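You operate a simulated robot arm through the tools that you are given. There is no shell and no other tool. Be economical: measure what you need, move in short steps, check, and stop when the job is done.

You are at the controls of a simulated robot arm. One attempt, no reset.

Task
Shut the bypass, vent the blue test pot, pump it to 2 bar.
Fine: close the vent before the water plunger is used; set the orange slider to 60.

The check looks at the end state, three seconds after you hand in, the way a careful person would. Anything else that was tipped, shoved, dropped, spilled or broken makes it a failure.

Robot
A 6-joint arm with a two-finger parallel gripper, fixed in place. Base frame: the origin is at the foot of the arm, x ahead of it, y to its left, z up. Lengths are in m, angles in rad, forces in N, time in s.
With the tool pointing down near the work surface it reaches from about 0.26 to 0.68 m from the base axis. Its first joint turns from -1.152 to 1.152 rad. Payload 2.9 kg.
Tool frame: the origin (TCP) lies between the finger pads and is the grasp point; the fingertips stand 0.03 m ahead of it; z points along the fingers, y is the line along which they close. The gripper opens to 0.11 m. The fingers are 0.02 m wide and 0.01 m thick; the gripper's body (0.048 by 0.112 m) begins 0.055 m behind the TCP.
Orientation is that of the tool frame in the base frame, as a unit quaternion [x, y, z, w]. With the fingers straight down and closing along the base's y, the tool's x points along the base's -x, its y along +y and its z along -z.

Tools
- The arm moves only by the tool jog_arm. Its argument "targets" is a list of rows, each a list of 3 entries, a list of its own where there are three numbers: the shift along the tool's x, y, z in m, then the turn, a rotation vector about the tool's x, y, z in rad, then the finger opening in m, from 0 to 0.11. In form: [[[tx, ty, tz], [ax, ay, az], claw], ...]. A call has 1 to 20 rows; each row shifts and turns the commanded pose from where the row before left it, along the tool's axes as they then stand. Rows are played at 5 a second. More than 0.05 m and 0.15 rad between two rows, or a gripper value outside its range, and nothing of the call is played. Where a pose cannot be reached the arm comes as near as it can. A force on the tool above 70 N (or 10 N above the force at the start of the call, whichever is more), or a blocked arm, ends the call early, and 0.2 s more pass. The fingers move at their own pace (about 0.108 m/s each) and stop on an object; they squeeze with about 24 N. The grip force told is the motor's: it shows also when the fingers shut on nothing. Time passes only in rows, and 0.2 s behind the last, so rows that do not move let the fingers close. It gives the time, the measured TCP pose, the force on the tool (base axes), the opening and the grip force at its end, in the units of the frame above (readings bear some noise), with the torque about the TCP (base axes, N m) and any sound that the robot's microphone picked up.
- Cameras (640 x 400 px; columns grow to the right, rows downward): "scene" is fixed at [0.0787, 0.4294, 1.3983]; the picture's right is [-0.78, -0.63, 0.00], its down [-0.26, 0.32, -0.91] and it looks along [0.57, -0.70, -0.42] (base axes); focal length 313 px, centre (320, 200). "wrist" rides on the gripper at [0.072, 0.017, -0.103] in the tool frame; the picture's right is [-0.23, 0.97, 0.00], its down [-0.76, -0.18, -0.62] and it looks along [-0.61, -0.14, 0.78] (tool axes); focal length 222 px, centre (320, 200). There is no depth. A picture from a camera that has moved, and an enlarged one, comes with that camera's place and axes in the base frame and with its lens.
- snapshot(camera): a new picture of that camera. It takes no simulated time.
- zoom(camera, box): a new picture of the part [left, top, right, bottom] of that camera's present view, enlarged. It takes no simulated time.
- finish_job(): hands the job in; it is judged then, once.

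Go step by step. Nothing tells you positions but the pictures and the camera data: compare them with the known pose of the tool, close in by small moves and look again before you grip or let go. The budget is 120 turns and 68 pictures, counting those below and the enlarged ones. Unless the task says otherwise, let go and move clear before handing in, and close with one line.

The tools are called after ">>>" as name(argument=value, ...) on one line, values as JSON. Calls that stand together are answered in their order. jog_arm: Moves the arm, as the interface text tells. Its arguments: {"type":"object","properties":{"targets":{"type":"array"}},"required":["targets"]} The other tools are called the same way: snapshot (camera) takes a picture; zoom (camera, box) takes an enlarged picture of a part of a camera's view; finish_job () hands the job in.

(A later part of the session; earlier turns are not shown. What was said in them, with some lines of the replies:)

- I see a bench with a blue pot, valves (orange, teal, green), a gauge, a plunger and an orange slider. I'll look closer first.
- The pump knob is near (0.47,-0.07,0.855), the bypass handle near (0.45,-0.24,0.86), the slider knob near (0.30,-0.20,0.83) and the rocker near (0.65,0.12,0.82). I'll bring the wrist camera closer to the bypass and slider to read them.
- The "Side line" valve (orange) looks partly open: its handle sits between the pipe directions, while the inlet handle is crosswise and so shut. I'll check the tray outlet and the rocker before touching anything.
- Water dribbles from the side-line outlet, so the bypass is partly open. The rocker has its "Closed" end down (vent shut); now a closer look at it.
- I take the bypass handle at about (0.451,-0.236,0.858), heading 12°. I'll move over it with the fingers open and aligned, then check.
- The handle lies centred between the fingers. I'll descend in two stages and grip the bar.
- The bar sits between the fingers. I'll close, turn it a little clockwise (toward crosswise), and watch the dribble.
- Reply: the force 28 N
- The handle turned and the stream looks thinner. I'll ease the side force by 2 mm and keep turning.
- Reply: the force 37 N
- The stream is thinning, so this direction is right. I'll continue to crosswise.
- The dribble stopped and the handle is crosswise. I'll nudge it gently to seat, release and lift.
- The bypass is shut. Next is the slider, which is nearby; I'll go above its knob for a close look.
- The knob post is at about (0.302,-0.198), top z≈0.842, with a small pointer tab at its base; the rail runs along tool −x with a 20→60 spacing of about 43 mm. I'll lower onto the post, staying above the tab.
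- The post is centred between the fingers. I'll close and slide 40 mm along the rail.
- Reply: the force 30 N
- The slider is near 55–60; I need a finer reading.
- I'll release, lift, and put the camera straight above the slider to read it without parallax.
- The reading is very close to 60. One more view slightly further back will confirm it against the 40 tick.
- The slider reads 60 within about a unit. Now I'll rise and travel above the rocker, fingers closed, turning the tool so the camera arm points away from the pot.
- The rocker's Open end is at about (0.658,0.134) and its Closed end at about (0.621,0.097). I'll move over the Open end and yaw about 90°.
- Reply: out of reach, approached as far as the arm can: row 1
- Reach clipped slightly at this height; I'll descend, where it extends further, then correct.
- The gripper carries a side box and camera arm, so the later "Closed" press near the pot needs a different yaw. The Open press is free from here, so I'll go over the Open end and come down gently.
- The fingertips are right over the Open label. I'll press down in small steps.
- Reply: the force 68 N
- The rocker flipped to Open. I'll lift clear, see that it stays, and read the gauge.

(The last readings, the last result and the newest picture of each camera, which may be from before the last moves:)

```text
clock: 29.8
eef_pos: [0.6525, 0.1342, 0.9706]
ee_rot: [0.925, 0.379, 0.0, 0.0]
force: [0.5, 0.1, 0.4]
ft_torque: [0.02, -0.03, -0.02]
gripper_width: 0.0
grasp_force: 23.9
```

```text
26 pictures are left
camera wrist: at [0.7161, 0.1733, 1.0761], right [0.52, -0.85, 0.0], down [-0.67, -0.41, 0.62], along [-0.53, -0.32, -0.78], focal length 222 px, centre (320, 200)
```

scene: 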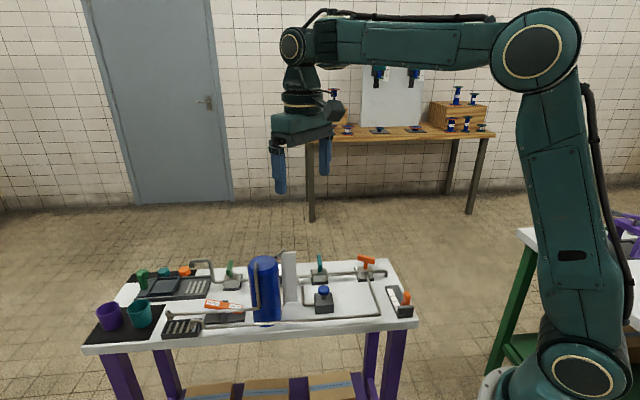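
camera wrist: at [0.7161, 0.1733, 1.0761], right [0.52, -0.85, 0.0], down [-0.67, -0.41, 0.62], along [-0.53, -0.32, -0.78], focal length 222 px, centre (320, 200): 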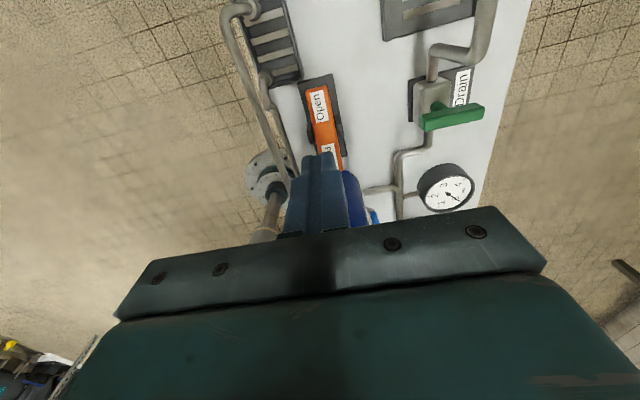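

The vent stays open. I'll yaw back 90° and open the fingers to 0.07, so that a single finger can press the Closed end with the body kept away from the pot; then read the gauge.

>>> jog_arm(targets=[[[0, 0, 0], [0, 0, -0.15], 0.0], [[0, 0, 0], [0, 0, -0.15], 0.03], [[0, 0, 0], [0, 0, -0.15], 0.05], [[0, 0, 0], [0, 0, -0.15], 0.07], [[0, 0, 0], [0, 0, -0.15], 0.07], [[0, 0, 0], [0, 0, -0.15], 0.07], [[0, 0, 0], [0, 0, -0.15], 0.07], [[0, 0, 0], [0, 0, -0.15], 0.07], [[0, 0, 0], [0, 0, -0.15], 0.07], [[0, 0, 0], [0, 0, -0.15], 0.07], [[0, 0, 0], [0, 0, -0.06], 0.07], [[0, 0, 0], [0, 0, 0], 0.07]])

>>> snapshot(camera="wrist")

>>> zoom(camera="scene", box=[150, 260, 290, 348])

```text
clock: 32.4
eef_pos: [0.6533, 0.1344, 0.9705]
ee_rot: [0.391, 0.921, 0.0, 0.0]
force: [-0.2, 1.7, 0.4]
ft_torque: [-0.06, -0.04, -0.01]
gripper_width: 0.07
grasp_force: 0.2
```

```text
25 pictures are left
camera wrist: at [0.6145, 0.198, 1.0757], right [0.86, 0.51, 0.0], down [0.4, -0.67, 0.62], along [0.32, -0.54, -0.78], focal length 222 px, centre (320, 200)
```

wrist: 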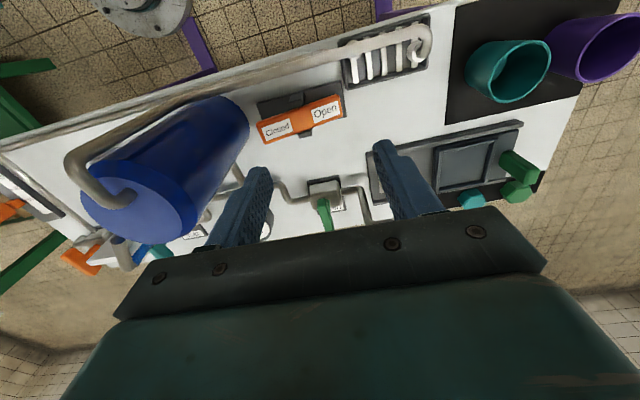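

```text
4.55 times, centred on (220, 304) of scene
camera zoom: at [0.0787, 0.4294, 1.3983], right [-0.78, -0.63, 0.0], down [-0.26, 0.32, -0.91], along [0.57, -0.7, -0.42], focal length 1424 px, centre (774, -273)
```

zoom: 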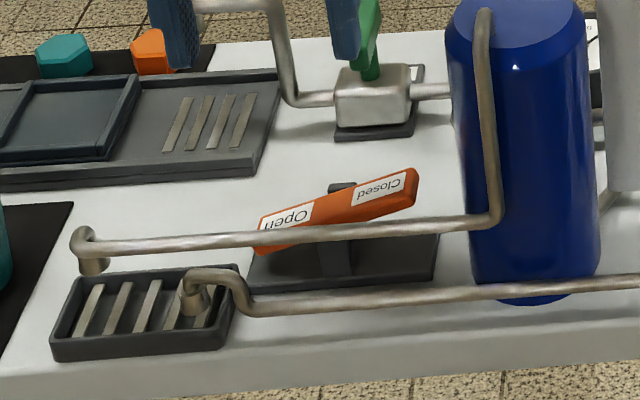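

The vent is open. I want to read the gauge before closing, so I'll shut the fingers briefly to see past them.

>>> jog_arm(targets=[[[0, 0, -0.03], [0, 0, 0], 0.02], [[0, 0, 0], [0, 0, 0], 0.02], [[0, 0, 0], [0, 0, 0], 0.02]])

>>> zoom(camera="wrist", box=[160, 100, 360, 225])

```text
clock: 33.2
eef_pos: [0.6537, 0.134, 1.0013]
ee_rot: [0.392, 0.92, 0.001, 0.0]
force: [-0.3, 0.1, -0.6]
ft_torque: [-0.02, -0.03, 0.01]
gripper_width: 0.02
grasp_force: 0.1
```

```text
3.20 times, centred on (260, 162) of wrist
camera zoom: at [0.6141, 0.198, 1.1059], right [0.86, 0.51, 0.0], down [0.4, -0.67, 0.62], along [0.32, -0.54, -0.78], focal length 711 px, centre (512, 320)
```

zoom: 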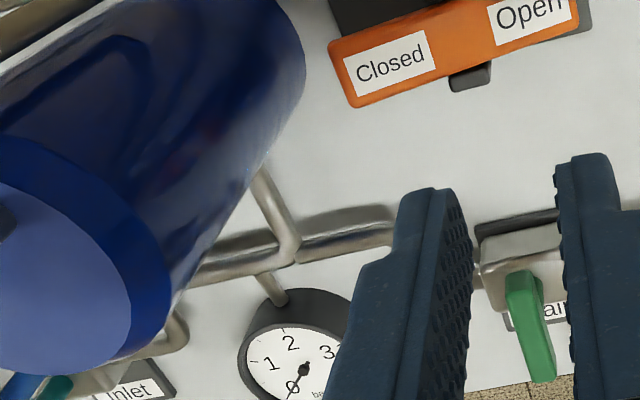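

The gauge reads 0, so the pot is vented. Now I'll set the fingers to 0.07 and bring the left finger over the Closed end.

>>> jog_arm(targets=[[[-0.0024, -0.0033, 0], [0, 0, 0], 0.07], [[0, 0, 0.04], [0, 0, 0], 0.07], [[0, 0, 0.04], [0, 0, 0], 0.07], [[0, 0, 0.01], [0, 0, 0], 0.07], [[0, 0, 0], [0, 0, 0], 0.07]])

>>> zoom(camera="scene", box=[150, 240, 290, 328])

>>> snapshot(camera="wrist")

```text
clock: 34.4
eef_pos: [0.6518, 0.1282, 0.9098]
ee_rot: [0.391, 0.92, 0.0, 0.0]
force: [-0.1, 0.7, -0.2]
ft_torque: [0.02, 0.01, -0.02]
gripper_width: 0.0699
grasp_force: 0.1
```

```text
4.55 times, centred on (220, 284) of scene
camera zoom: at [0.0787, 0.4294, 1.3983], right [-0.78, -0.63, 0.0], down [-0.26, 0.32, -0.91], along [0.57, -0.7, -0.42], focal length 1424 px, centre (774, -182)
```

zoom: 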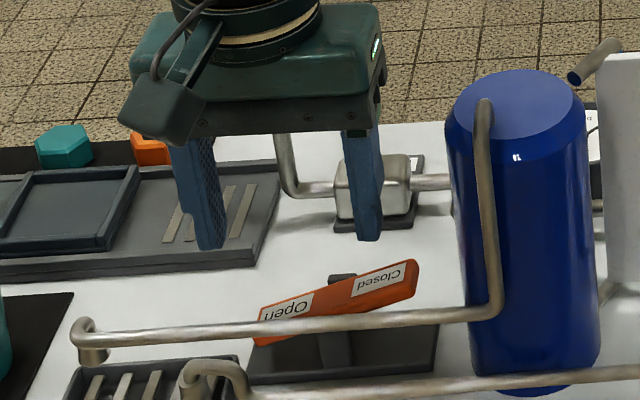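

```text
21 pictures are left
camera wrist: at [0.6136, 0.1938, 1.0148], right [0.86, 0.51, 0.0], down [0.4, -0.67, 0.62], along [0.32, -0.54, -0.78], focal length 222 px, centre (320, 200)
```

wrist: 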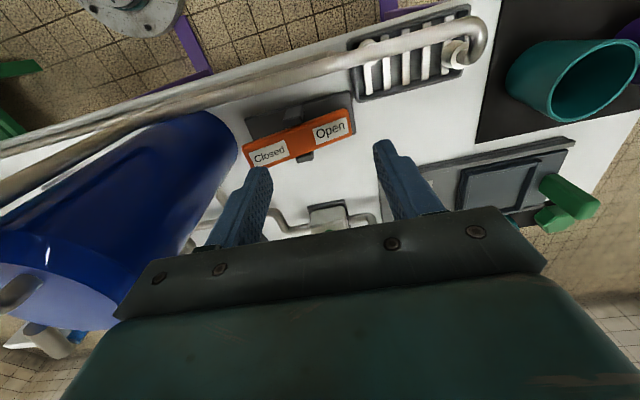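

The left finger lines up with the Closed label and the other clears the Open end. I'll press down in small steps.

>>> jog_arm(targets=[[[0, 0, 0.012], [0, 0, 0], 0.07], [[0, 0, 0.01], [0, 0, 0], 0.07], [[0, 0, 0.006], [0, 0, 0], 0.07], [[0, 0, 0.006], [0, 0, 0], 0.07], [[0, 0, 0.006], [0, 0, 0], 0.07], [[0, 0, 0.005], [0, 0, 0], 0.07], [[0, 0, 0.004], [0, 0, 0], 0.07], [[0, 0, 0.004], [0, 0, 0], 0.07], [[0, 0, 0], [0, 0, 0], 0.07]])

>>> zoom(camera="scene", box=[150, 240, 290, 328])

```text
clock: 36.4
eef_pos: [0.6545, 0.1317, 0.8666]
ee_rot: [0.392, 0.92, 0.003, 0.004]
force: [-14.3, 2.6, 50.7]
ft_torque: [-0.88, 2.09, -0.89]
gripper_width: 0.0738
grasp_force: 3.8
```

```text
4.55 times, centred on (220, 284) of scene
camera zoom: at [0.0773, 0.4293, 1.3985], right [-0.78, -0.63, 0.0], down [-0.26, 0.32, -0.91], along [0.57, -0.7, -0.42], focal length 1424 px, centre (774, -182)
```

zoom: 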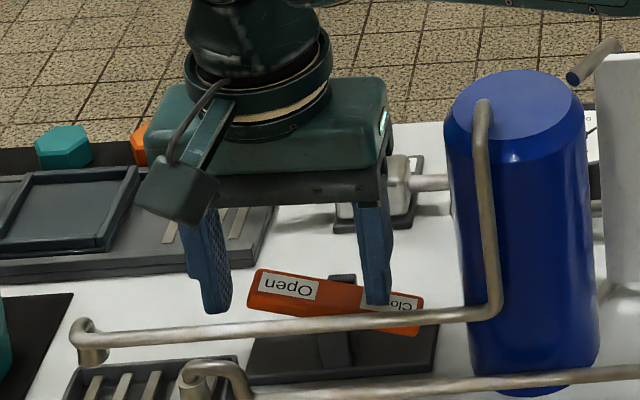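

The vent is closed again. I'll lift, confirm, and travel over to the pump plunger.

>>> jog_arm(targets=[[[0, 0, -0.02], [0, 0, 0], 0.07], [[0, 0, -0.04], [0, 0, 0], 0.07], [[0, 0, -0.045], [0, 0, 0], 0.04], [[0, 0, -0.045], [0, 0, 0], 0.0], [[0, 0, -0.04], [0, 0, 0], 0.0], [[-0.0022, -0.0451, 0], [0, 0, 0], 0.0], [[-0.0022, -0.0451, 0], [0, 0, 0], 0.0], [[-0.0022, -0.0451, 0], [0, 0, 0], 0.0], [[-0.0022, -0.0451, 0], [0, 0, 0], 0.0], [[-0.0022, -0.0451, 0], [0, 0, 0], 0.0], [[-0.0022, -0.0451, 0], [0, 0, 0], 0.0], [[0, 0, 0], [0, 0, 0], 0.0]])

>>> snapshot(camera="wrist")

>>> zoom(camera="scene", box=[150, 230, 350, 340])

```text
clock: 39.0
eef_pos: [0.4603, -0.0748, 1.0356]
ee_rot: [0.391, 0.92, -0.001, -0.001]
force: [0.1, 0.6, -0.2]
ft_torque: [0.01, 0.05, 0.0]
gripper_width: 0.0
grasp_force: 24.3
out of reach, approached as far as the arm can: row 5
```

```text
19 pictures are left
camera wrist: at [0.4217, -0.0101, 1.1413], right [0.86, 0.51, 0.0], down [0.4, -0.67, 0.62], along [0.32, -0.54, -0.78], focal length 222 px, centre (320, 200)
```

wrist: 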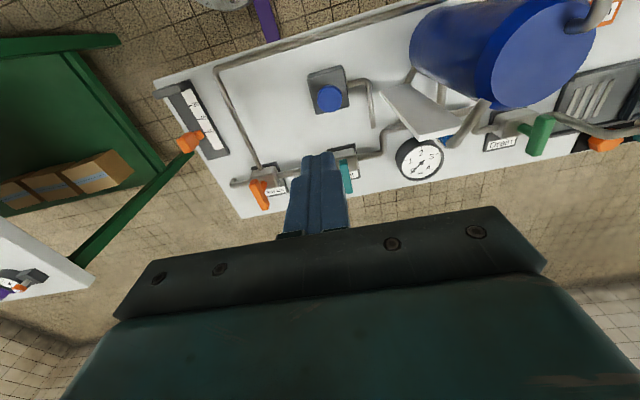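

```text
3.20 times, centred on (250, 285) of scene
camera zoom: at [0.0787, 0.4294, 1.3983], right [-0.78, -0.63, 0.0], down [-0.26, 0.32, -0.91], along [0.57, -0.7, -0.42], focal length 1003 px, centre (544, -72)
```

zoom: 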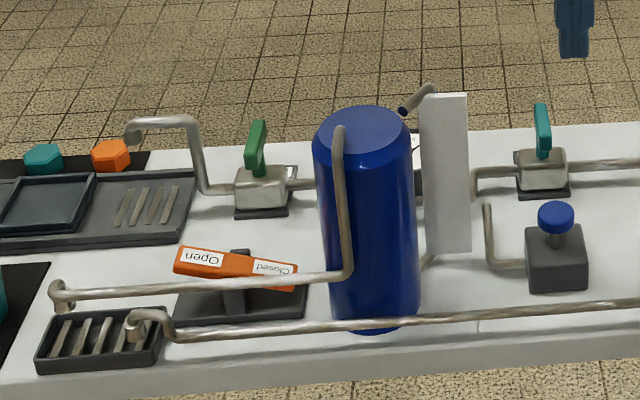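

The rocker stays closed and the gauge reads 0; the plunger knob is at (0.468,-0.066). I'll lower to just above it.

>>> jog_arm(targets=[[[0.001, 0.0122, 0.03], [0, 0, 0], 0.0], [[0, 0, 0.04], [0, 0, 0], 0.0], [[0, 0, 0.04], [0, 0, 0], 0.0], [[0, 0, 0.015], [0, 0, 0], 0.0], [[0, 0, 0], [0, 0, 0], 0.0]])

>>> zoom(camera="scene", box=[270, 240, 370, 315])

>>> snapshot(camera="wrist")

```text
clock: 40.2
eef_pos: [0.4692, -0.0642, 0.9112]
ee_rot: [0.39, 0.921, 0.001, 0.0]
force: [0.2, 0.1, 0.8]
ft_torque: [0.04, -0.03, -0.01]
gripper_width: 0.0002
grasp_force: 24.0
```

```text
5.33 times, centred on (320, 278) of scene
camera zoom: at [0.0787, 0.4294, 1.3983], right [-0.78, -0.63, 0.0], down [-0.26, 0.32, -0.91], along [0.57, -0.7, -0.42], focal length 1671 px, centre (320, -213)
```

zoom: 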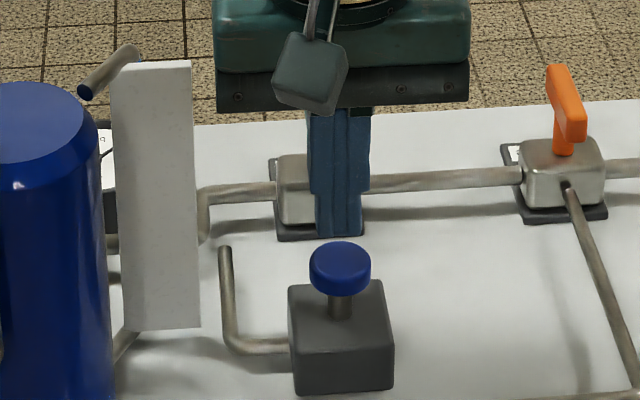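

```text
16 pictures are left
camera wrist: at [0.43, 0.0008, 1.0163], right [0.86, 0.51, 0.0], down [0.4, -0.67, 0.62], along [0.32, -0.54, -0.78], focal length 222 px, centre (320, 200)
```

wrist: 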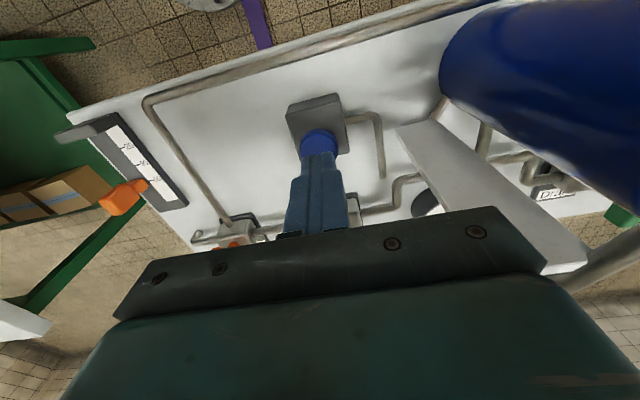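

The fingertips are over the knob, about 14 mm above it. I'll make one stroke and return, then read the gauge.

>>> jog_arm(targets=[[[0.002, 0, 0.01], [0, 0, 0], 0.0], [[0, 0, 0.005], [0, 0, 0], 0.0], [[0, 0, 0.004], [0, 0, 0], 0.0], [[0, 0, 0.004], [0, 0, 0], 0.0], [[0, 0, 0.003], [0, 0, 0], 0.0], [[0, 0, 0], [0, 0, 0], 0.0]])

>>> zoom(camera="scene", box=[270, 240, 370, 315])

```text
clock: 41.6
eef_pos: [0.4678, -0.0622, 0.8875]
ee_rot: [0.391, 0.92, 0.0, 0.0]
force: [0.1, 0.4, 2.3]
ft_torque: [-0.01, -0.06, 0.01]
gripper_width: 0.0
grasp_force: 24.6
```

```text
5.33 times, centred on (320, 278) of scene
camera zoom: at [0.0787, 0.4294, 1.3983], right [-0.78, -0.63, 0.0], down [-0.26, 0.32, -0.91], along [0.57, -0.7, -0.42], focal length 1671 px, centre (320, -213)
```

zoom: 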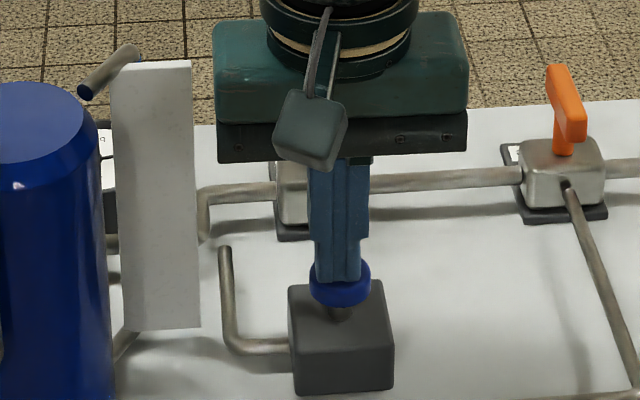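

Contact made; the knob has moved with a light force. I'll press to the bottom and come back up to see whether it returns.

>>> jog_arm(targets=[[[0, 0, 0.003], [0, 0, 0], 0.0], [[0, 0, 0.003], [0, 0, 0], 0.0], [[0, 0, 0.003], [0, 0, 0], 0.0], [[0, 0, 0], [0, 0, 0], 0.0]])

>>> jog_arm(targets=[[[0, 0, -0.01], [0, 0, 0], 0.0], [[0, 0, -0.022], [0, 0, 0], 0.0], [[0, 0, -0.04], [0, 0, 0], 0.0], [[0, 0, -0.04], [0, 0, 0], 0.0], [[0, 0, 0], [0, 0, 0], 0.0]])

>>> zoom(camera="wrist", box=[290, 70, 450, 190])

```text
clock: 42.6
eef_pos: [0.4674, -0.0616, 0.8767]
ee_rot: [0.392, 0.92, 0.0, -0.001]
force: [-0.4, -2.2, 5.2]
ft_torque: [-0.09, 0.02, -0.04]
gripper_width: 0.0002
grasp_force: 23.5
heard: click
```

```text
clock: 43.8
eef_pos: [0.4676, -0.0619, 0.9887]
ee_rot: [0.391, 0.92, 0.0, 0.0]
force: [-0.1, 0.3, -1.1]
ft_torque: [0.02, 0.0, -0.01]
gripper_width: 0.0002
grasp_force: 24.3
```

```text
3.33 times, centred on (370, 130) of wrist
camera zoom: at [0.4286, 0.0018, 1.0941], right [0.86, 0.51, 0.0], down [0.4, -0.67, 0.62], along [0.32, -0.54, -0.78], focal length 740 px, centre (153, 433)
```

zoom: 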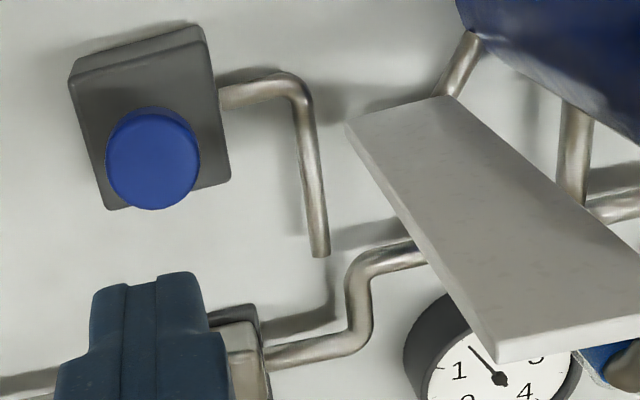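

A click: one full stroke, and the plunger springs back. The gauge has risen; I'll rise for a clearer reading.

>>> jog_arm(targets=[[[0, 0, -0.03], [0, 0, 0], 0.0], [[0, -0.01, -0.02], [0, 0, 0], 0.0], [[0, 0, 0], [0, 0, 0], 0.0]])

>>> zoom(camera="wrist", box=[385, 125, 457, 185])

```text
clock: 44.6
eef_pos: [0.4616, -0.0687, 1.0391]
ee_rot: [0.392, 0.92, 0.0, 0.0]
force: [-0.3, 0.0, 0.2]
ft_torque: [-0.05, 0.03, -0.01]
gripper_width: 0.0
grasp_force: 24.3
```

```text
6.67 times, centred on (421, 155) of wrist
camera zoom: at [0.422, -0.0048, 1.1439], right [0.86, 0.51, 0.0], down [0.4, -0.67, 0.62], along [0.32, -0.54, -0.78], focal length 1481 px, centre (-353, 500)
```

zoom: 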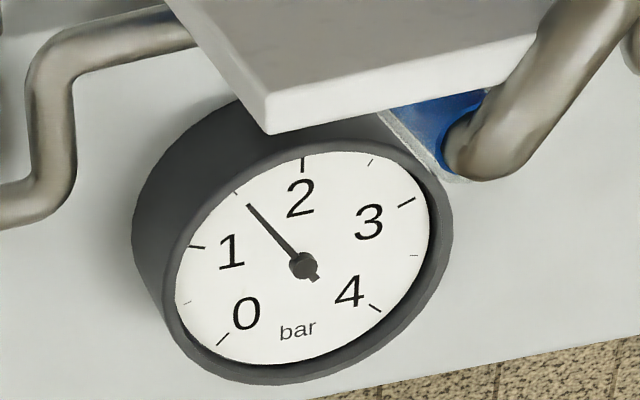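

The gauge reads about 1.5 after one stroke. I'll wait a moment to see whether the needle is still moving before pumping more.

>>> jog_arm(targets=[[[0, 0, 0], [0, 0, 0], 0.0], [[0, 0, 0], [0, 0, 0], 0.0], [[0, 0, 0], [0, 0, 0], 0.0], [[0, 0, 0], [0, 0, 0], 0.0], [[0, 0, 0], [0, 0, 0], 0.0], [[0, 0, 0], [0, 0, 0], 0.0], [[0, 0, 0], [0, 0, 0], 0.0], [[0, 0, 0], [0, 0, 0], 0.0], [[0, 0, 0], [0, 0, 0], 0.0], [[0, 0, 0], [0, 0, 0], 0.0]])

>>> zoom(camera="wrist", box=[385, 125, 457, 185])

```text
clock: 46.8
eef_pos: [0.4602, -0.0688, 1.0398]
ee_rot: [0.392, 0.92, 0.001, 0.0]
force: [0.3, -0.3, 0.1]
ft_torque: [-0.02, -0.05, 0.02]
gripper_width: 0.0001
grasp_force: 23.9
```

```text
6.67 times, centred on (421, 155) of wrist
camera zoom: at [0.4221, -0.0048, 1.1437], right [0.86, 0.51, 0.0], down [0.4, -0.67, 0.62], along [0.32, -0.54, -0.78], focal length 1481 px, centre (-353, 500)
```

zoom: 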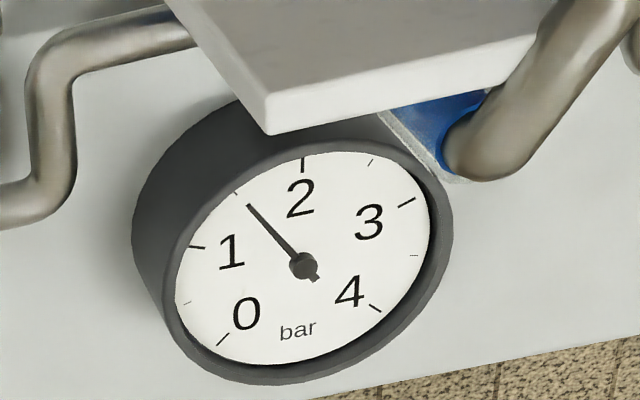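

It is stable at 1.5. I'll test a partial press (to where no click came earlier) and see whether the gauge responds.

>>> jog_arm(targets=[[[0, 0.01, 0.04], [0, 0, 0], 0.0], [[0, 0, 0.04], [0, 0, 0], 0.0], [[0, 0, 0.04], [0, 0, 0], 0.0], [[0, 0, 0.02], [0, 0, 0], 0.0], [[0, 0, 0.006], [0, 0, 0], 0.0], [[0, 0, 0.004], [0, 0, 0], 0.0], [[0, 0, 0], [0, 0, 0], 0.0]])

>>> jog_arm(targets=[[[0, 0, -0.02], [0, 0, 0], 0.0], [[0, 0, -0.04], [0, 0, 0], 0.0], [[0, 0, -0.045], [0, 0, 0], 0.0], [[0, -0.01, -0.045], [0, 0, 0], 0.0], [[0, 0, 0], [0, 0, 0], 0.0]])

>>> zoom(camera="wrist", box=[385, 125, 457, 185])

```text
clock: 48.4
eef_pos: [0.4679, -0.0611, 0.8899]
ee_rot: [0.391, 0.92, 0.0, 0.0]
force: [1.3, -0.6, 1.3]
ft_torque: [-0.03, -0.04, -0.01]
gripper_width: 0.0001
grasp_force: 23.9
```

```text
clock: 49.6
eef_pos: [0.4622, -0.0707, 1.0407]
ee_rot: [0.392, 0.92, 0.0, -0.001]
force: [-0.1, 0.1, 0.0]
ft_torque: [-0.01, 0.01, 0.01]
gripper_width: 0.0
grasp_force: 24.4
```

```text
6.67 times, centred on (421, 155) of wrist
camera zoom: at [0.4232, -0.0057, 1.1452], right [0.86, 0.51, 0.0], down [0.4, -0.67, 0.62], along [0.32, -0.54, -0.78], focal length 1481 px, centre (-353, 500)
```

zoom: 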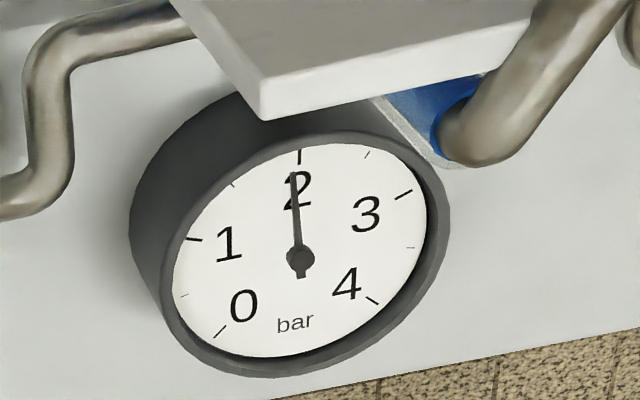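

It is just under 2. I'll take a finer look.

>>> zoom(camera="wrist", box=[405, 137, 435, 167])

```text
13.33 times, centred on (420, 152) of wrist
camera zoom: at [0.4232, -0.0057, 1.1452], right [0.86, 0.51, 0.0], down [0.4, -0.67, 0.62], along [0.32, -0.54, -0.78], focal length 2962 px, centre (-1013, 840)
```

zoom: 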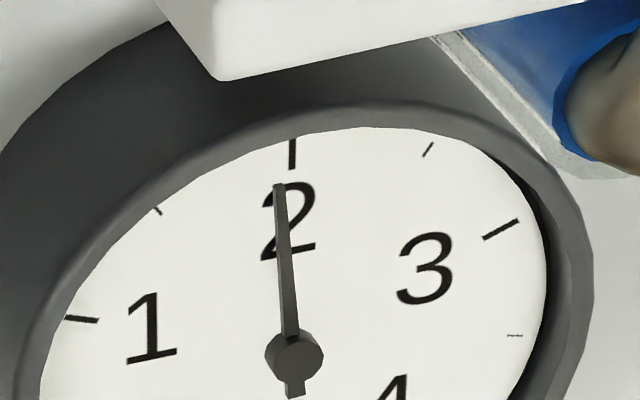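

The gauge reads about 1.94. From the two strokes the gain is roughly 0.08 bar per mm, with contact near z 0.8955, so I'll make one tiny touch to about 0.8946 and re-read.

>>> jog_arm(targets=[[[0, 0.01, 0.04], [0, 0, 0], 0.0], [[0, 0, 0.04], [0, 0, 0], 0.0], [[0, 0, 0.04], [0, 0, 0], 0.0], [[0, 0, 0.018], [0, 0, 0], 0.0], [[0, 0, 0.005], [0, 0, 0], 0.0], [[0, 0, 0.0022], [0, 0, 0], 0.0], [[0, 0, 0], [0, 0, 0], 0.0]])

>>> jog_arm(targets=[[[0, 0, -0.0152], [0, 0, 0], 0.0], [[0, 0, -0.04], [0, 0, 0], 0.0], [[0, 0, -0.045], [0, 0, 0], 0.0], [[0, -0.01, -0.045], [0, 0, 0], 0.0], [[0, 0, 0], [0, 0, 0], 0.0]])

>>> zoom(camera="wrist", box=[405, 137, 435, 167])

```text
clock: 51.2
eef_pos: [0.4663, -0.0625, 0.8929]
ee_rot: [0.392, 0.92, 0.0, 0.0]
force: [-0.2, 0.1, 0.4]
ft_torque: [0.03, -0.02, 0.0]
gripper_width: 0.0
grasp_force: 23.9
```

```text
clock: 52.4
eef_pos: [0.4609, -0.0683, 1.0388]
ee_rot: [0.391, 0.92, 0.0, 0.0]
force: [-0.2, -0.2, -0.6]
ft_torque: [-0.01, -0.04, -0.01]
gripper_width: 0.0
grasp_force: 24.2
```

```text
13.33 times, centred on (420, 152) of wrist
camera zoom: at [0.422, -0.0036, 1.1437], right [0.86, 0.51, 0.0], down [0.4, -0.67, 0.62], along [0.32, -0.54, -0.78], focal length 2962 px, centre (-1013, 840)
```

zoom: 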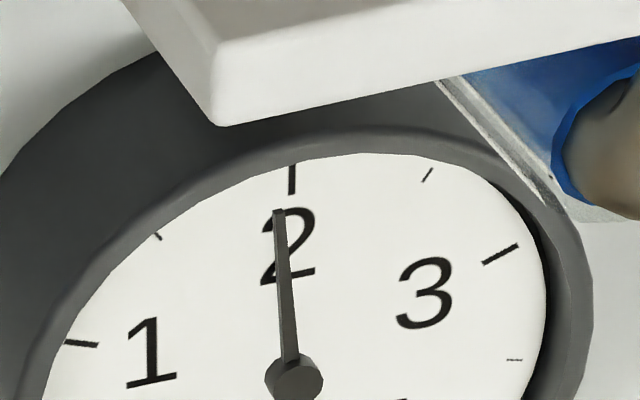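

No change there, so contact lies a touch lower. I'll go 1.3 mm deeper.

>>> jog_arm(targets=[[[0, 0.01, 0.04], [0, 0, 0], 0.0], [[0, 0, 0.04], [0, 0, 0], 0.0], [[0, 0, 0.04], [0, 0, 0], 0.0], [[0, 0, 0.018], [0, 0, 0], 0.0], [[0, 0, 0.005], [0, 0, 0], 0.0], [[0, 0, 0.0035], [0, 0, 0], 0.0], [[0, 0, 0], [0, 0, 0], 0.0]])

>>> jog_arm(targets=[[[0, 0, -0.0165], [0, 0, 0], 0.0], [[0, 0, -0.04], [0, 0, 0], 0.0], [[0, 0, -0.045], [0, 0, 0], 0.0], [[0, -0.01, -0.045], [0, 0, 0], 0.0], [[0, 0, 0], [0, 0, 0], 0.0]])

>>> zoom(camera="wrist", box=[405, 137, 435, 167])

```text
clock: 54.0
eef_pos: [0.4677, -0.0623, 0.8923]
ee_rot: [0.391, 0.92, 0.001, 0.0]
force: [1.0, 0.3, 0.9]
ft_torque: [-0.02, -0.03, 0.01]
gripper_width: 0.0001
grasp_force: 23.6
```

```text
clock: 55.2
eef_pos: [0.4603, -0.0683, 1.038]
ee_rot: [0.392, 0.92, 0.0, 0.0]
force: [-0.6, 0.2, 0.2]
ft_torque: [0.03, 0.0, 0.03]
gripper_width: 0.0001
grasp_force: 24.5
```

```text
13.33 times, centred on (420, 152) of wrist
camera zoom: at [0.4215, -0.0043, 1.1426], right [0.86, 0.51, 0.0], down [0.4, -0.67, 0.62], along [0.32, -0.54, -0.78], focal length 2962 px, centre (-1013, 840)
```

zoom: 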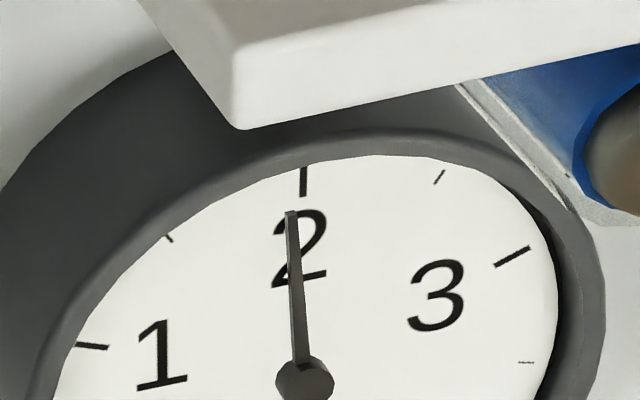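

It now reads about 1.95. One slightly deeper touch (0.8 mm more) should land on 2.0.

>>> jog_arm(targets=[[[0, 0.01, 0.04], [0, 0, 0], 0.0], [[0, 0, 0.04], [0, 0, 0], 0.0], [[0, 0, 0.04], [0, 0, 0], 0.0], [[0, 0, 0.018], [0, 0, 0], 0.0], [[0, 0, 0.005], [0, 0, 0], 0.0], [[0, 0, 0.0043], [0, 0, 0], 0.0], [[0, 0, 0], [0, 0, 0], 0.0]])

>>> jog_arm(targets=[[[0, 0, -0.0173], [0, 0, 0], 0.0], [[0, 0, -0.04], [0, 0, 0], 0.0], [[0, 0, -0.045], [0, 0, 0], 0.0], [[0, -0.01, -0.045], [0, 0, 0], 0.0], [[0, 0, 0], [0, 0, 0], 0.0]])

>>> zoom(camera="wrist", box=[405, 137, 435, 167])

```text
clock: 56.8
eef_pos: [0.4681, -0.0624, 0.8918]
ee_rot: [0.391, 0.92, 0.0, 0.001]
force: [0.7, -0.4, 0.9]
ft_torque: [0.0, -0.02, 0.0]
gripper_width: 0.0
grasp_force: 23.9
```

```text
clock: 58.0
eef_pos: [0.4601, -0.0695, 1.0396]
ee_rot: [0.391, 0.92, 0.0, 0.0]
force: [-1.0, 0.2, 0.9]
ft_torque: [0.01, -0.03, 0.0]
gripper_width: 0.0001
grasp_force: 23.3
```

```text
13.33 times, centred on (420, 152) of wrist
camera zoom: at [0.4209, -0.004, 1.1442], right [0.86, 0.51, 0.0], down [0.4, -0.67, 0.62], along [0.32, -0.54, -0.78], focal length 2962 px, centre (-1013, 840)
```

zoom: 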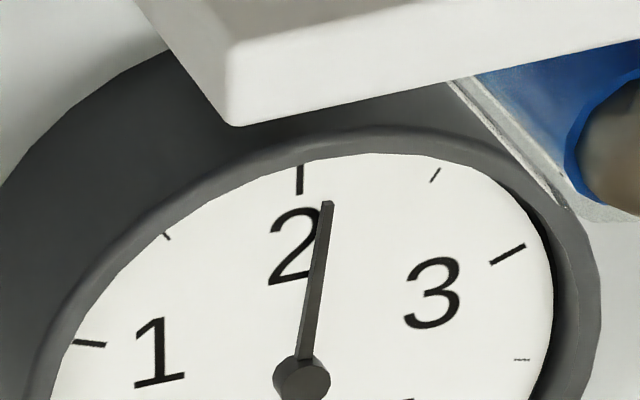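

It landed at about 2.1, a bit high. I have plenty of budget, so I'll vent again and redo the pumping more precisely: one full stroke plus one measured partial stroke. First, back over the rocker's Open end.

>>> jog_arm(targets=[[[0.0017, 0.0463, 0], [0, 0, 0], 0.0], [[0.0017, 0.0463, 0], [0, 0, 0], 0.0], [[0.0017, 0.0463, 0], [0, 0, 0], 0.0], [[0.0017, 0.0463, 0], [0, 0, 0], 0.0], [[0.0017, 0.0463, 0.005], [0, 0, 0], 0.0], [[0.0017, 0.0303, 0.035], [0, 0, 0], 0.0], [[0, 0.016, 0.04], [0, 0, 0], 0.0], [[0, 0, 0.03], [0, 0, 0], 0.0], [[0, 0, 0.02], [0, 0, 0], 0.0], [[0, 0, 0], [0, 0, 0], 0.0]])

>>> zoom(camera="scene", box=[150, 240, 290, 328])

```text
clock: 60.2
eef_pos: [0.6531, 0.132, 0.9084]
ee_rot: [0.391, 0.92, -0.001, 0.0]
force: [-0.4, 0.3, 0.0]
ft_torque: [0.03, -0.02, 0.06]
gripper_width: 0.0
grasp_force: 24.5
```

```text
4.55 times, centred on (220, 284) of scene
camera zoom: at [0.0787, 0.4294, 1.3983], right [-0.78, -0.63, 0.0], down [-0.26, 0.32, -0.91], along [0.57, -0.7, -0.42], focal length 1424 px, centre (774, -182)
```

zoom: 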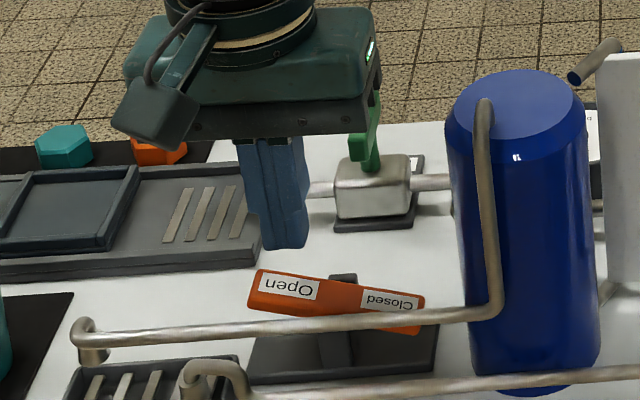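

The fingers are well above the Open label. I'll press it, lift, open the fingers, and let it vent.

>>> jog_arm(targets=[[[0, 0, 0.02], [0, 0, 0], 0.0], [[0, 0, 0.007], [0, 0, 0], 0.0], [[0, 0, 0.006], [0, 0, 0], 0.0], [[0, 0, 0.006], [0, 0, 0], 0.0], [[0, 0, 0.006], [0, 0, 0], 0.0], [[0, 0, 0.006], [0, 0, 0], 0.0], [[0, 0, 0.004], [0, 0, 0], 0.0], [[0, 0, 0], [0, 0, 0], 0.0]])

>>> jog_arm(targets=[[[0, 0, -0.02], [0, 0, 0], 0.0], [[0, 0, -0.034], [0, 0, 0], 0.0], [[0, -0.004, 0], [0, 0, 0], 0.07], [[0, 0, 0], [0, 0, 0], 0.07], [[0, 0, 0], [0, 0, 0], 0.07], [[0, 0, 0], [0, 0, 0], 0.07], [[0, 0, 0], [0, 0, 0], 0.07], [[0, 0, 0], [0, 0, 0], 0.07], [[0, 0, 0], [0, 0, 0], 0.07], [[0, 0, 0], [0, 0, 0], 0.07], [[0, 0, 0], [0, 0, 0], 0.07], [[0, 0, 0], [0, 0, 0], 0.07], [[0, 0, 0], [0, 0, 0], 0.07], [[0, 0, 0], [0, 0, 0], 0.07], [[0, 0, 0], [0, 0, 0], 0.07], [[0, 0, 0], [0, 0, 0], 0.07], [[0, 0, 0], [0, 0, 0], 0.07], [[0, 0, 0], [0, 0, 0], 0.07], [[0, 0, 0], [0, 0, 0], 0.07], [[0, 0, 0], [0, 0, 0], 0.07]])

>>> zoom(camera="scene", box=[150, 240, 290, 328])

```text
clock: 61.8
eef_pos: [0.6562, 0.1334, 0.8681]
ee_rot: [0.391, 0.921, 0.003, 0.006]
force: [1.8, 0.2, 3.6]
ft_torque: [0.04, -0.04, 0.01]
gripper_width: 0.0004
grasp_force: 24.1
stopped in row 8: the force on the tool passed its limit at 73 N (the readings are from after the stop); the commanded pose is now the measured one
```

```text
clock: 66.0
eef_pos: [0.6519, 0.1294, 0.9213]
ee_rot: [0.391, 0.92, 0.004, 0.005]
force: [0.8, 1.6, -0.2]
ft_torque: [0.01, 0.0, -0.03]
gripper_width: 0.0698
grasp_force: 0.1
```

```text
4.55 times, centred on (220, 284) of scene
camera zoom: at [0.0787, 0.4294, 1.3983], right [-0.78, -0.63, 0.0], down [-0.26, 0.32, -0.91], along [0.57, -0.7, -0.42], focal length 1424 px, centre (774, -182)
```

zoom: 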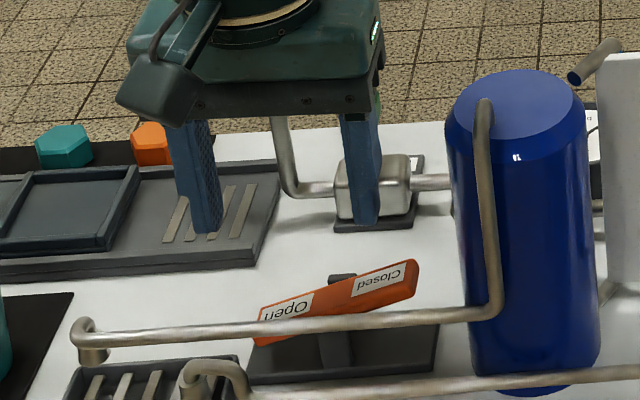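

The vent is open and has had over 4 s. Now I'll press the Closed end with the left finger as before, slightly less deep.

>>> jog_arm(targets=[[[0, 0, 0.023], [0, 0, 0], 0.07], [[0, 0, 0.01], [0, 0, 0], 0.07], [[0, 0, 0.006], [0, 0, 0], 0.07], [[0, 0, 0.006], [0, 0, 0], 0.07], [[0, 0, 0.006], [0, 0, 0], 0.07], [[0, 0, 0.005], [0, 0, 0], 0.07], [[0, 0, 0.004], [0, 0, 0], 0.07], [[0, 0, 0.002], [0, 0, 0], 0.07], [[0, 0, 0], [0, 0, 0], 0.07]])

>>> zoom(camera="scene", box=[150, 240, 290, 328])

```text
clock: 68.0
eef_pos: [0.6543, 0.13, 0.8685]
ee_rot: [0.391, 0.92, 0.006, 0.009]
force: [-16.3, 3.1, 52.4]
ft_torque: [-0.76, 2.29, -0.93]
gripper_width: 0.0742
grasp_force: 4.0
```

```text
4.55 times, centred on (220, 284) of scene
camera zoom: at [0.0773, 0.4293, 1.3985], right [-0.78, -0.63, 0.0], down [-0.26, 0.32, -0.91], along [0.57, -0.7, -0.42], focal length 1424 px, centre (774, -182)
```

zoom: 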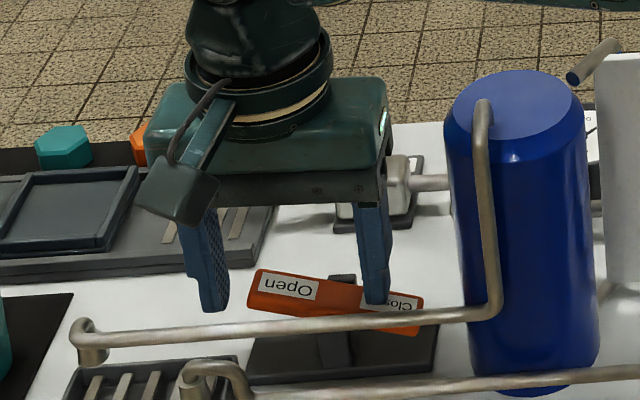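

The rocker is closed again. I'll lift and return to the pump.

>>> jog_arm(targets=[[[0, 0, -0.02], [0, 0, 0], 0.07], [[0, 0, -0.04], [0, 0, 0], 0.07], [[0, 0, -0.045], [0, 0, 0], 0.03], [[0, 0, -0.035], [0, 0, 0], 0.0], [[-0.001, -0.02, -0.02], [0, 0, 0], 0.0], [[-0.001, -0.04, -0.02], [0, 0, 0], 0.0], [[-0.0015, -0.043, 0], [0, 0, 0], 0.0], [[-0.0015, -0.043, 0], [0, 0, 0], 0.0], [[-0.0015, -0.043, 0], [0, 0, 0], 0.0], [[-0.0015, -0.043, 0], [0, 0, 0], 0.0], [[-0.0015, -0.043, 0], [0, 0, 0], 0.0], [[0, 0, 0], [0, 0, 0], 0.0]])

>>> snapshot(camera="wrist")

```text
clock: 70.6
eef_pos: [0.4603, -0.0683, 1.0366]
ee_rot: [0.391, 0.92, 0.003, 0.006]
force: [-0.8, 0.7, 0.0]
ft_torque: [-0.04, 0.0, -0.05]
gripper_width: 0.0
grasp_force: 24.2
```

```text
3 pictures are left
camera wrist: at [0.4198, -0.004, 1.1409], right [0.86, 0.51, 0.01], down [0.39, -0.67, 0.63], along [0.33, -0.53, -0.78], focal length 222 px, centre (320, 200)
```

wrist: 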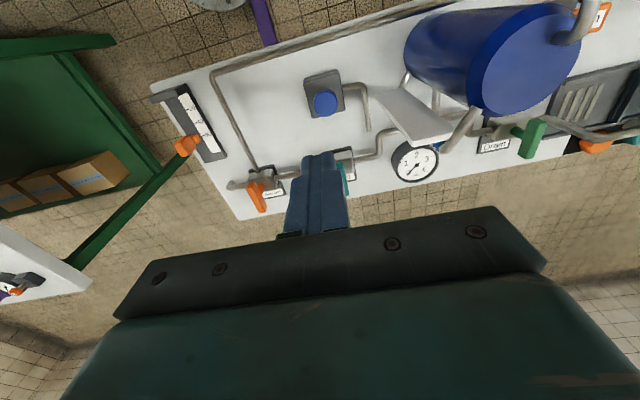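

The gauge is back to 0. Position readings are noisy, so I'll take a few still ones to calibrate height before pumping.

>>> jog_arm(targets=[[[0, 0, 0], [0, 0, 0], 0.0]])

>>> jog_arm(targets=[[[0, 0, 0], [0, 0, 0], 0.0]])

>>> jog_arm(targets=[[[0, 0, 0], [0, 0, 0], 0.0]])

>>> jog_arm(targets=[[[0, 0, 0], [0, 0, 0], 0.0]])

>>> jog_arm(targets=[[[0, 0, 0], [0, 0, 0], 0.0]])

```text
clock: 71.0
eef_pos: [0.4597, -0.0677, 1.0377]
ee_rot: [0.391, 0.92, 0.003, 0.006]
force: [-0.2, -0.3, -1.1]
ft_torque: [-0.03, -0.03, 0.0]
gripper_width: 0.0001
grasp_force: 23.6
```

```text
clock: 71.4
eef_pos: [0.4598, -0.0678, 1.0374]
ee_rot: [0.391, 0.92, 0.003, 0.006]
force: [-0.6, -0.7, -0.4]
ft_torque: [0.01, 0.01, -0.01]
gripper_width: 0.0
grasp_force: 23.9
```

```text
clock: 71.8
eef_pos: [0.4606, -0.0689, 1.0363]
ee_rot: [0.391, 0.92, 0.003, 0.005]
force: [-0.5, 0.3, 0.1]
ft_torque: [-0.04, -0.03, -0.01]
gripper_width: 0.0002
grasp_force: 23.5
```

```text
clock: 72.2
eef_pos: [0.4602, -0.0676, 1.0372]
ee_rot: [0.391, 0.921, 0.004, 0.005]
force: [-0.2, 0.9, -0.1]
ft_torque: [-0.01, -0.01, -0.02]
gripper_width: 0.0
grasp_force: 23.7
```

```text
clock: 72.6
eef_pos: [0.4599, -0.0669, 1.0373]
ee_rot: [0.391, 0.92, 0.004, 0.006]
force: [-0.4, -0.5, 0.3]
ft_torque: [-0.01, 0.01, -0.05]
gripper_width: 0.0
grasp_force: 23.7
```

The viewing pose is 2.2 mm lower than before, so contact depth is about 0.1436 from here. I'll do the full stroke to the same absolute depth as the first one, and read.

>>> jog_arm(targets=[[[-0.001, 0.0093, 0.04], [0, 0, 0], 0.0], [[0, 0, 0.04], [0, 0, 0], 0.0], [[0, 0, 0.04], [0, 0, 0], 0.0], [[0, 0, 0.02], [0, 0, 0], 0.0], [[0, 0, 0.004], [0, 0, 0], 0.0], [[0, 0, 0.004], [0, 0, 0], 0.0], [[0, 0, 0.004], [0, 0, 0], 0.0], [[0, 0, 0.003], [0, 0, 0], 0.0], [[0, 0, 0.003], [0, 0, 0], 0.0], [[0, 0, 0.0024], [0, 0, 0], 0.0], [[0, 0, 0], [0, 0, 0], 0.0]])

>>> jog_arm(targets=[[[0, 0, -0.01], [0, 0, 0], 0.0], [[0, 0, -0.0204], [0, 0, 0], 0.0], [[0, 0, -0.04], [0, 0, 0], 0.0], [[0, 0, -0.045], [0, 0, 0], 0.0], [[0.001, -0.0093, -0.045], [0, 0, 0], 0.0], [[0, 0, 0], [0, 0, 0], 0.0]])

>>> zoom(camera="wrist", box=[388, 135, 440, 185])

```text
clock: 75.0
eef_pos: [0.4697, -0.0627, 0.8761]
ee_rot: [0.39, 0.921, 0.004, 0.005]
force: [3.5, 1.1, 5.9]
ft_torque: [0.02, -0.16, 0.01]
gripper_width: 0.0003
grasp_force: 24.2
heard: click
```

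```text
clock: 76.4
eef_pos: [0.4601, -0.0679, 1.0364]
ee_rot: [0.391, 0.92, 0.004, 0.005]
force: [-0.4, 0.0, 0.1]
ft_torque: [0.04, 0.0, 0.02]
gripper_width: 0.0
grasp_force: 23.9
```

```text
8.00 times, centred on (414, 160) of wrist
camera zoom: at [0.4202, -0.0034, 1.1408], right [0.86, 0.51, 0.01], down [0.39, -0.67, 0.63], along [0.33, -0.53, -0.78], focal length 1777 px, centre (-432, 520)
```

zoom: 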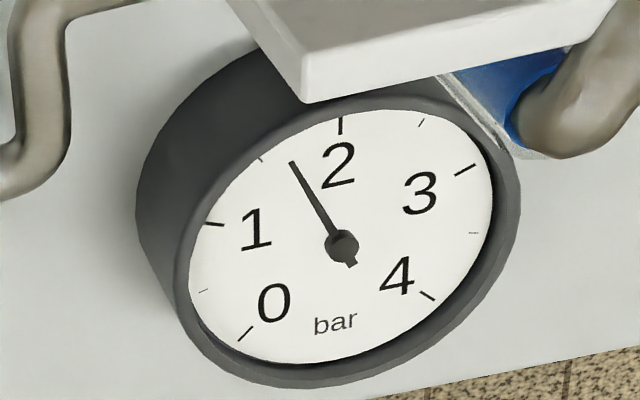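

The gauge now reads about 1.63, which fits roughly 0.09 bar per mm. I need about +0.37, so a partial stroke to depth 0.1466.

>>> jog_arm(targets=[[[-0.001, 0.0093, 0.04], [0, 0, 0], 0.0], [[0, 0, 0.04], [0, 0, 0], 0.0], [[0, 0, 0.04], [0, 0, 0], 0.0], [[0, 0, 0.018], [0, 0, 0], 0.0], [[0, 0, 0.0046], [0, 0, 0], 0.0], [[0, 0, 0.004], [0, 0, 0], 0.0], [[0, 0, 0], [0, 0, 0], 0.0]])

>>> jog_arm(targets=[[[0, 0, -0.0166], [0, 0, 0], 0.0], [[0, 0, -0.04], [0, 0, 0], 0.0], [[0, 0, -0.045], [0, 0, 0], 0.0], [[0.001, -0.0093, -0.045], [0, 0, 0], 0.0], [[0, 0, 0], [0, 0, 0], 0.0]])

>>> zoom(camera="wrist", box=[388, 135, 440, 185])

```text
clock: 78.0
eef_pos: [0.4692, -0.0622, 0.8894]
ee_rot: [0.391, 0.92, 0.003, 0.005]
force: [-0.2, 0.6, 2.0]
ft_torque: [-0.01, 0.02, 0.03]
gripper_width: 0.0
grasp_force: 23.7
```

```text
clock: 79.2
eef_pos: [0.4605, -0.0684, 1.035]
ee_rot: [0.39, 0.921, 0.004, 0.004]
force: [0.2, 0.4, 0.0]
ft_torque: [0.01, 0.03, 0.03]
gripper_width: 0.0
grasp_force: 24.6
```

```text
8.00 times, centred on (414, 160) of wrist
camera zoom: at [0.42, -0.0052, 1.1398], right [0.86, 0.51, 0.01], down [0.39, -0.67, 0.63], along [0.33, -0.53, -0.78], focal length 1777 px, centre (-432, 520)
```

zoom: 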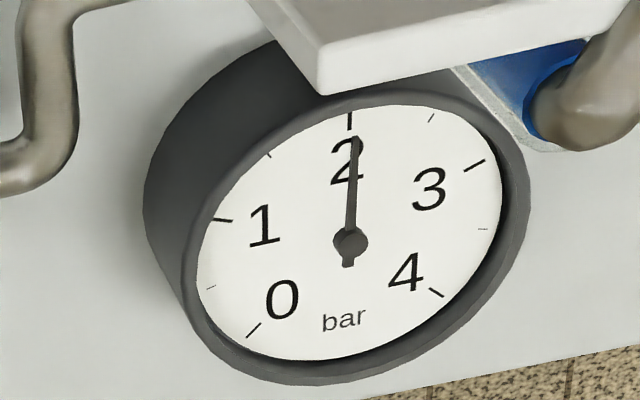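

The gauge reads about 2.03. I'll use the last picture to confirm the rest of the bench.

>>> zoom(camera="scene", box=[80, 225, 430, 360])

```text
1.83 times, centred on (255, 292) of scene
camera zoom: at [0.0787, 0.4294, 1.3983], right [-0.78, -0.63, 0.0], down [-0.26, 0.32, -0.91], along [0.57, -0.7, -0.42], focal length 573 px, centre (439, 31)
```

zoom: 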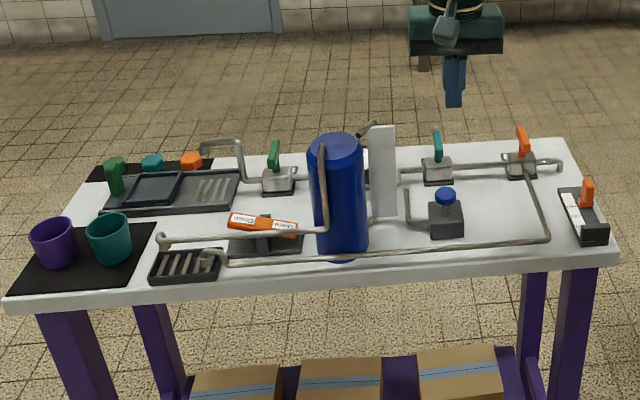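

Everything looks in order: bypass crosswise, vent closed, slider at 60, gauge about 2 bar, nothing disturbed, and the arm is clear. Handing in.

>>> finish_job()

```text
The job is handed in.
```

The bypass is shut, the pot was vented to 0 and the vent closed again, the pot is pumped to about 2.03 bar, and the slider is at about 60. My first pumping reached about 2.1 bar, so I vented, closed the vent and pumped again.
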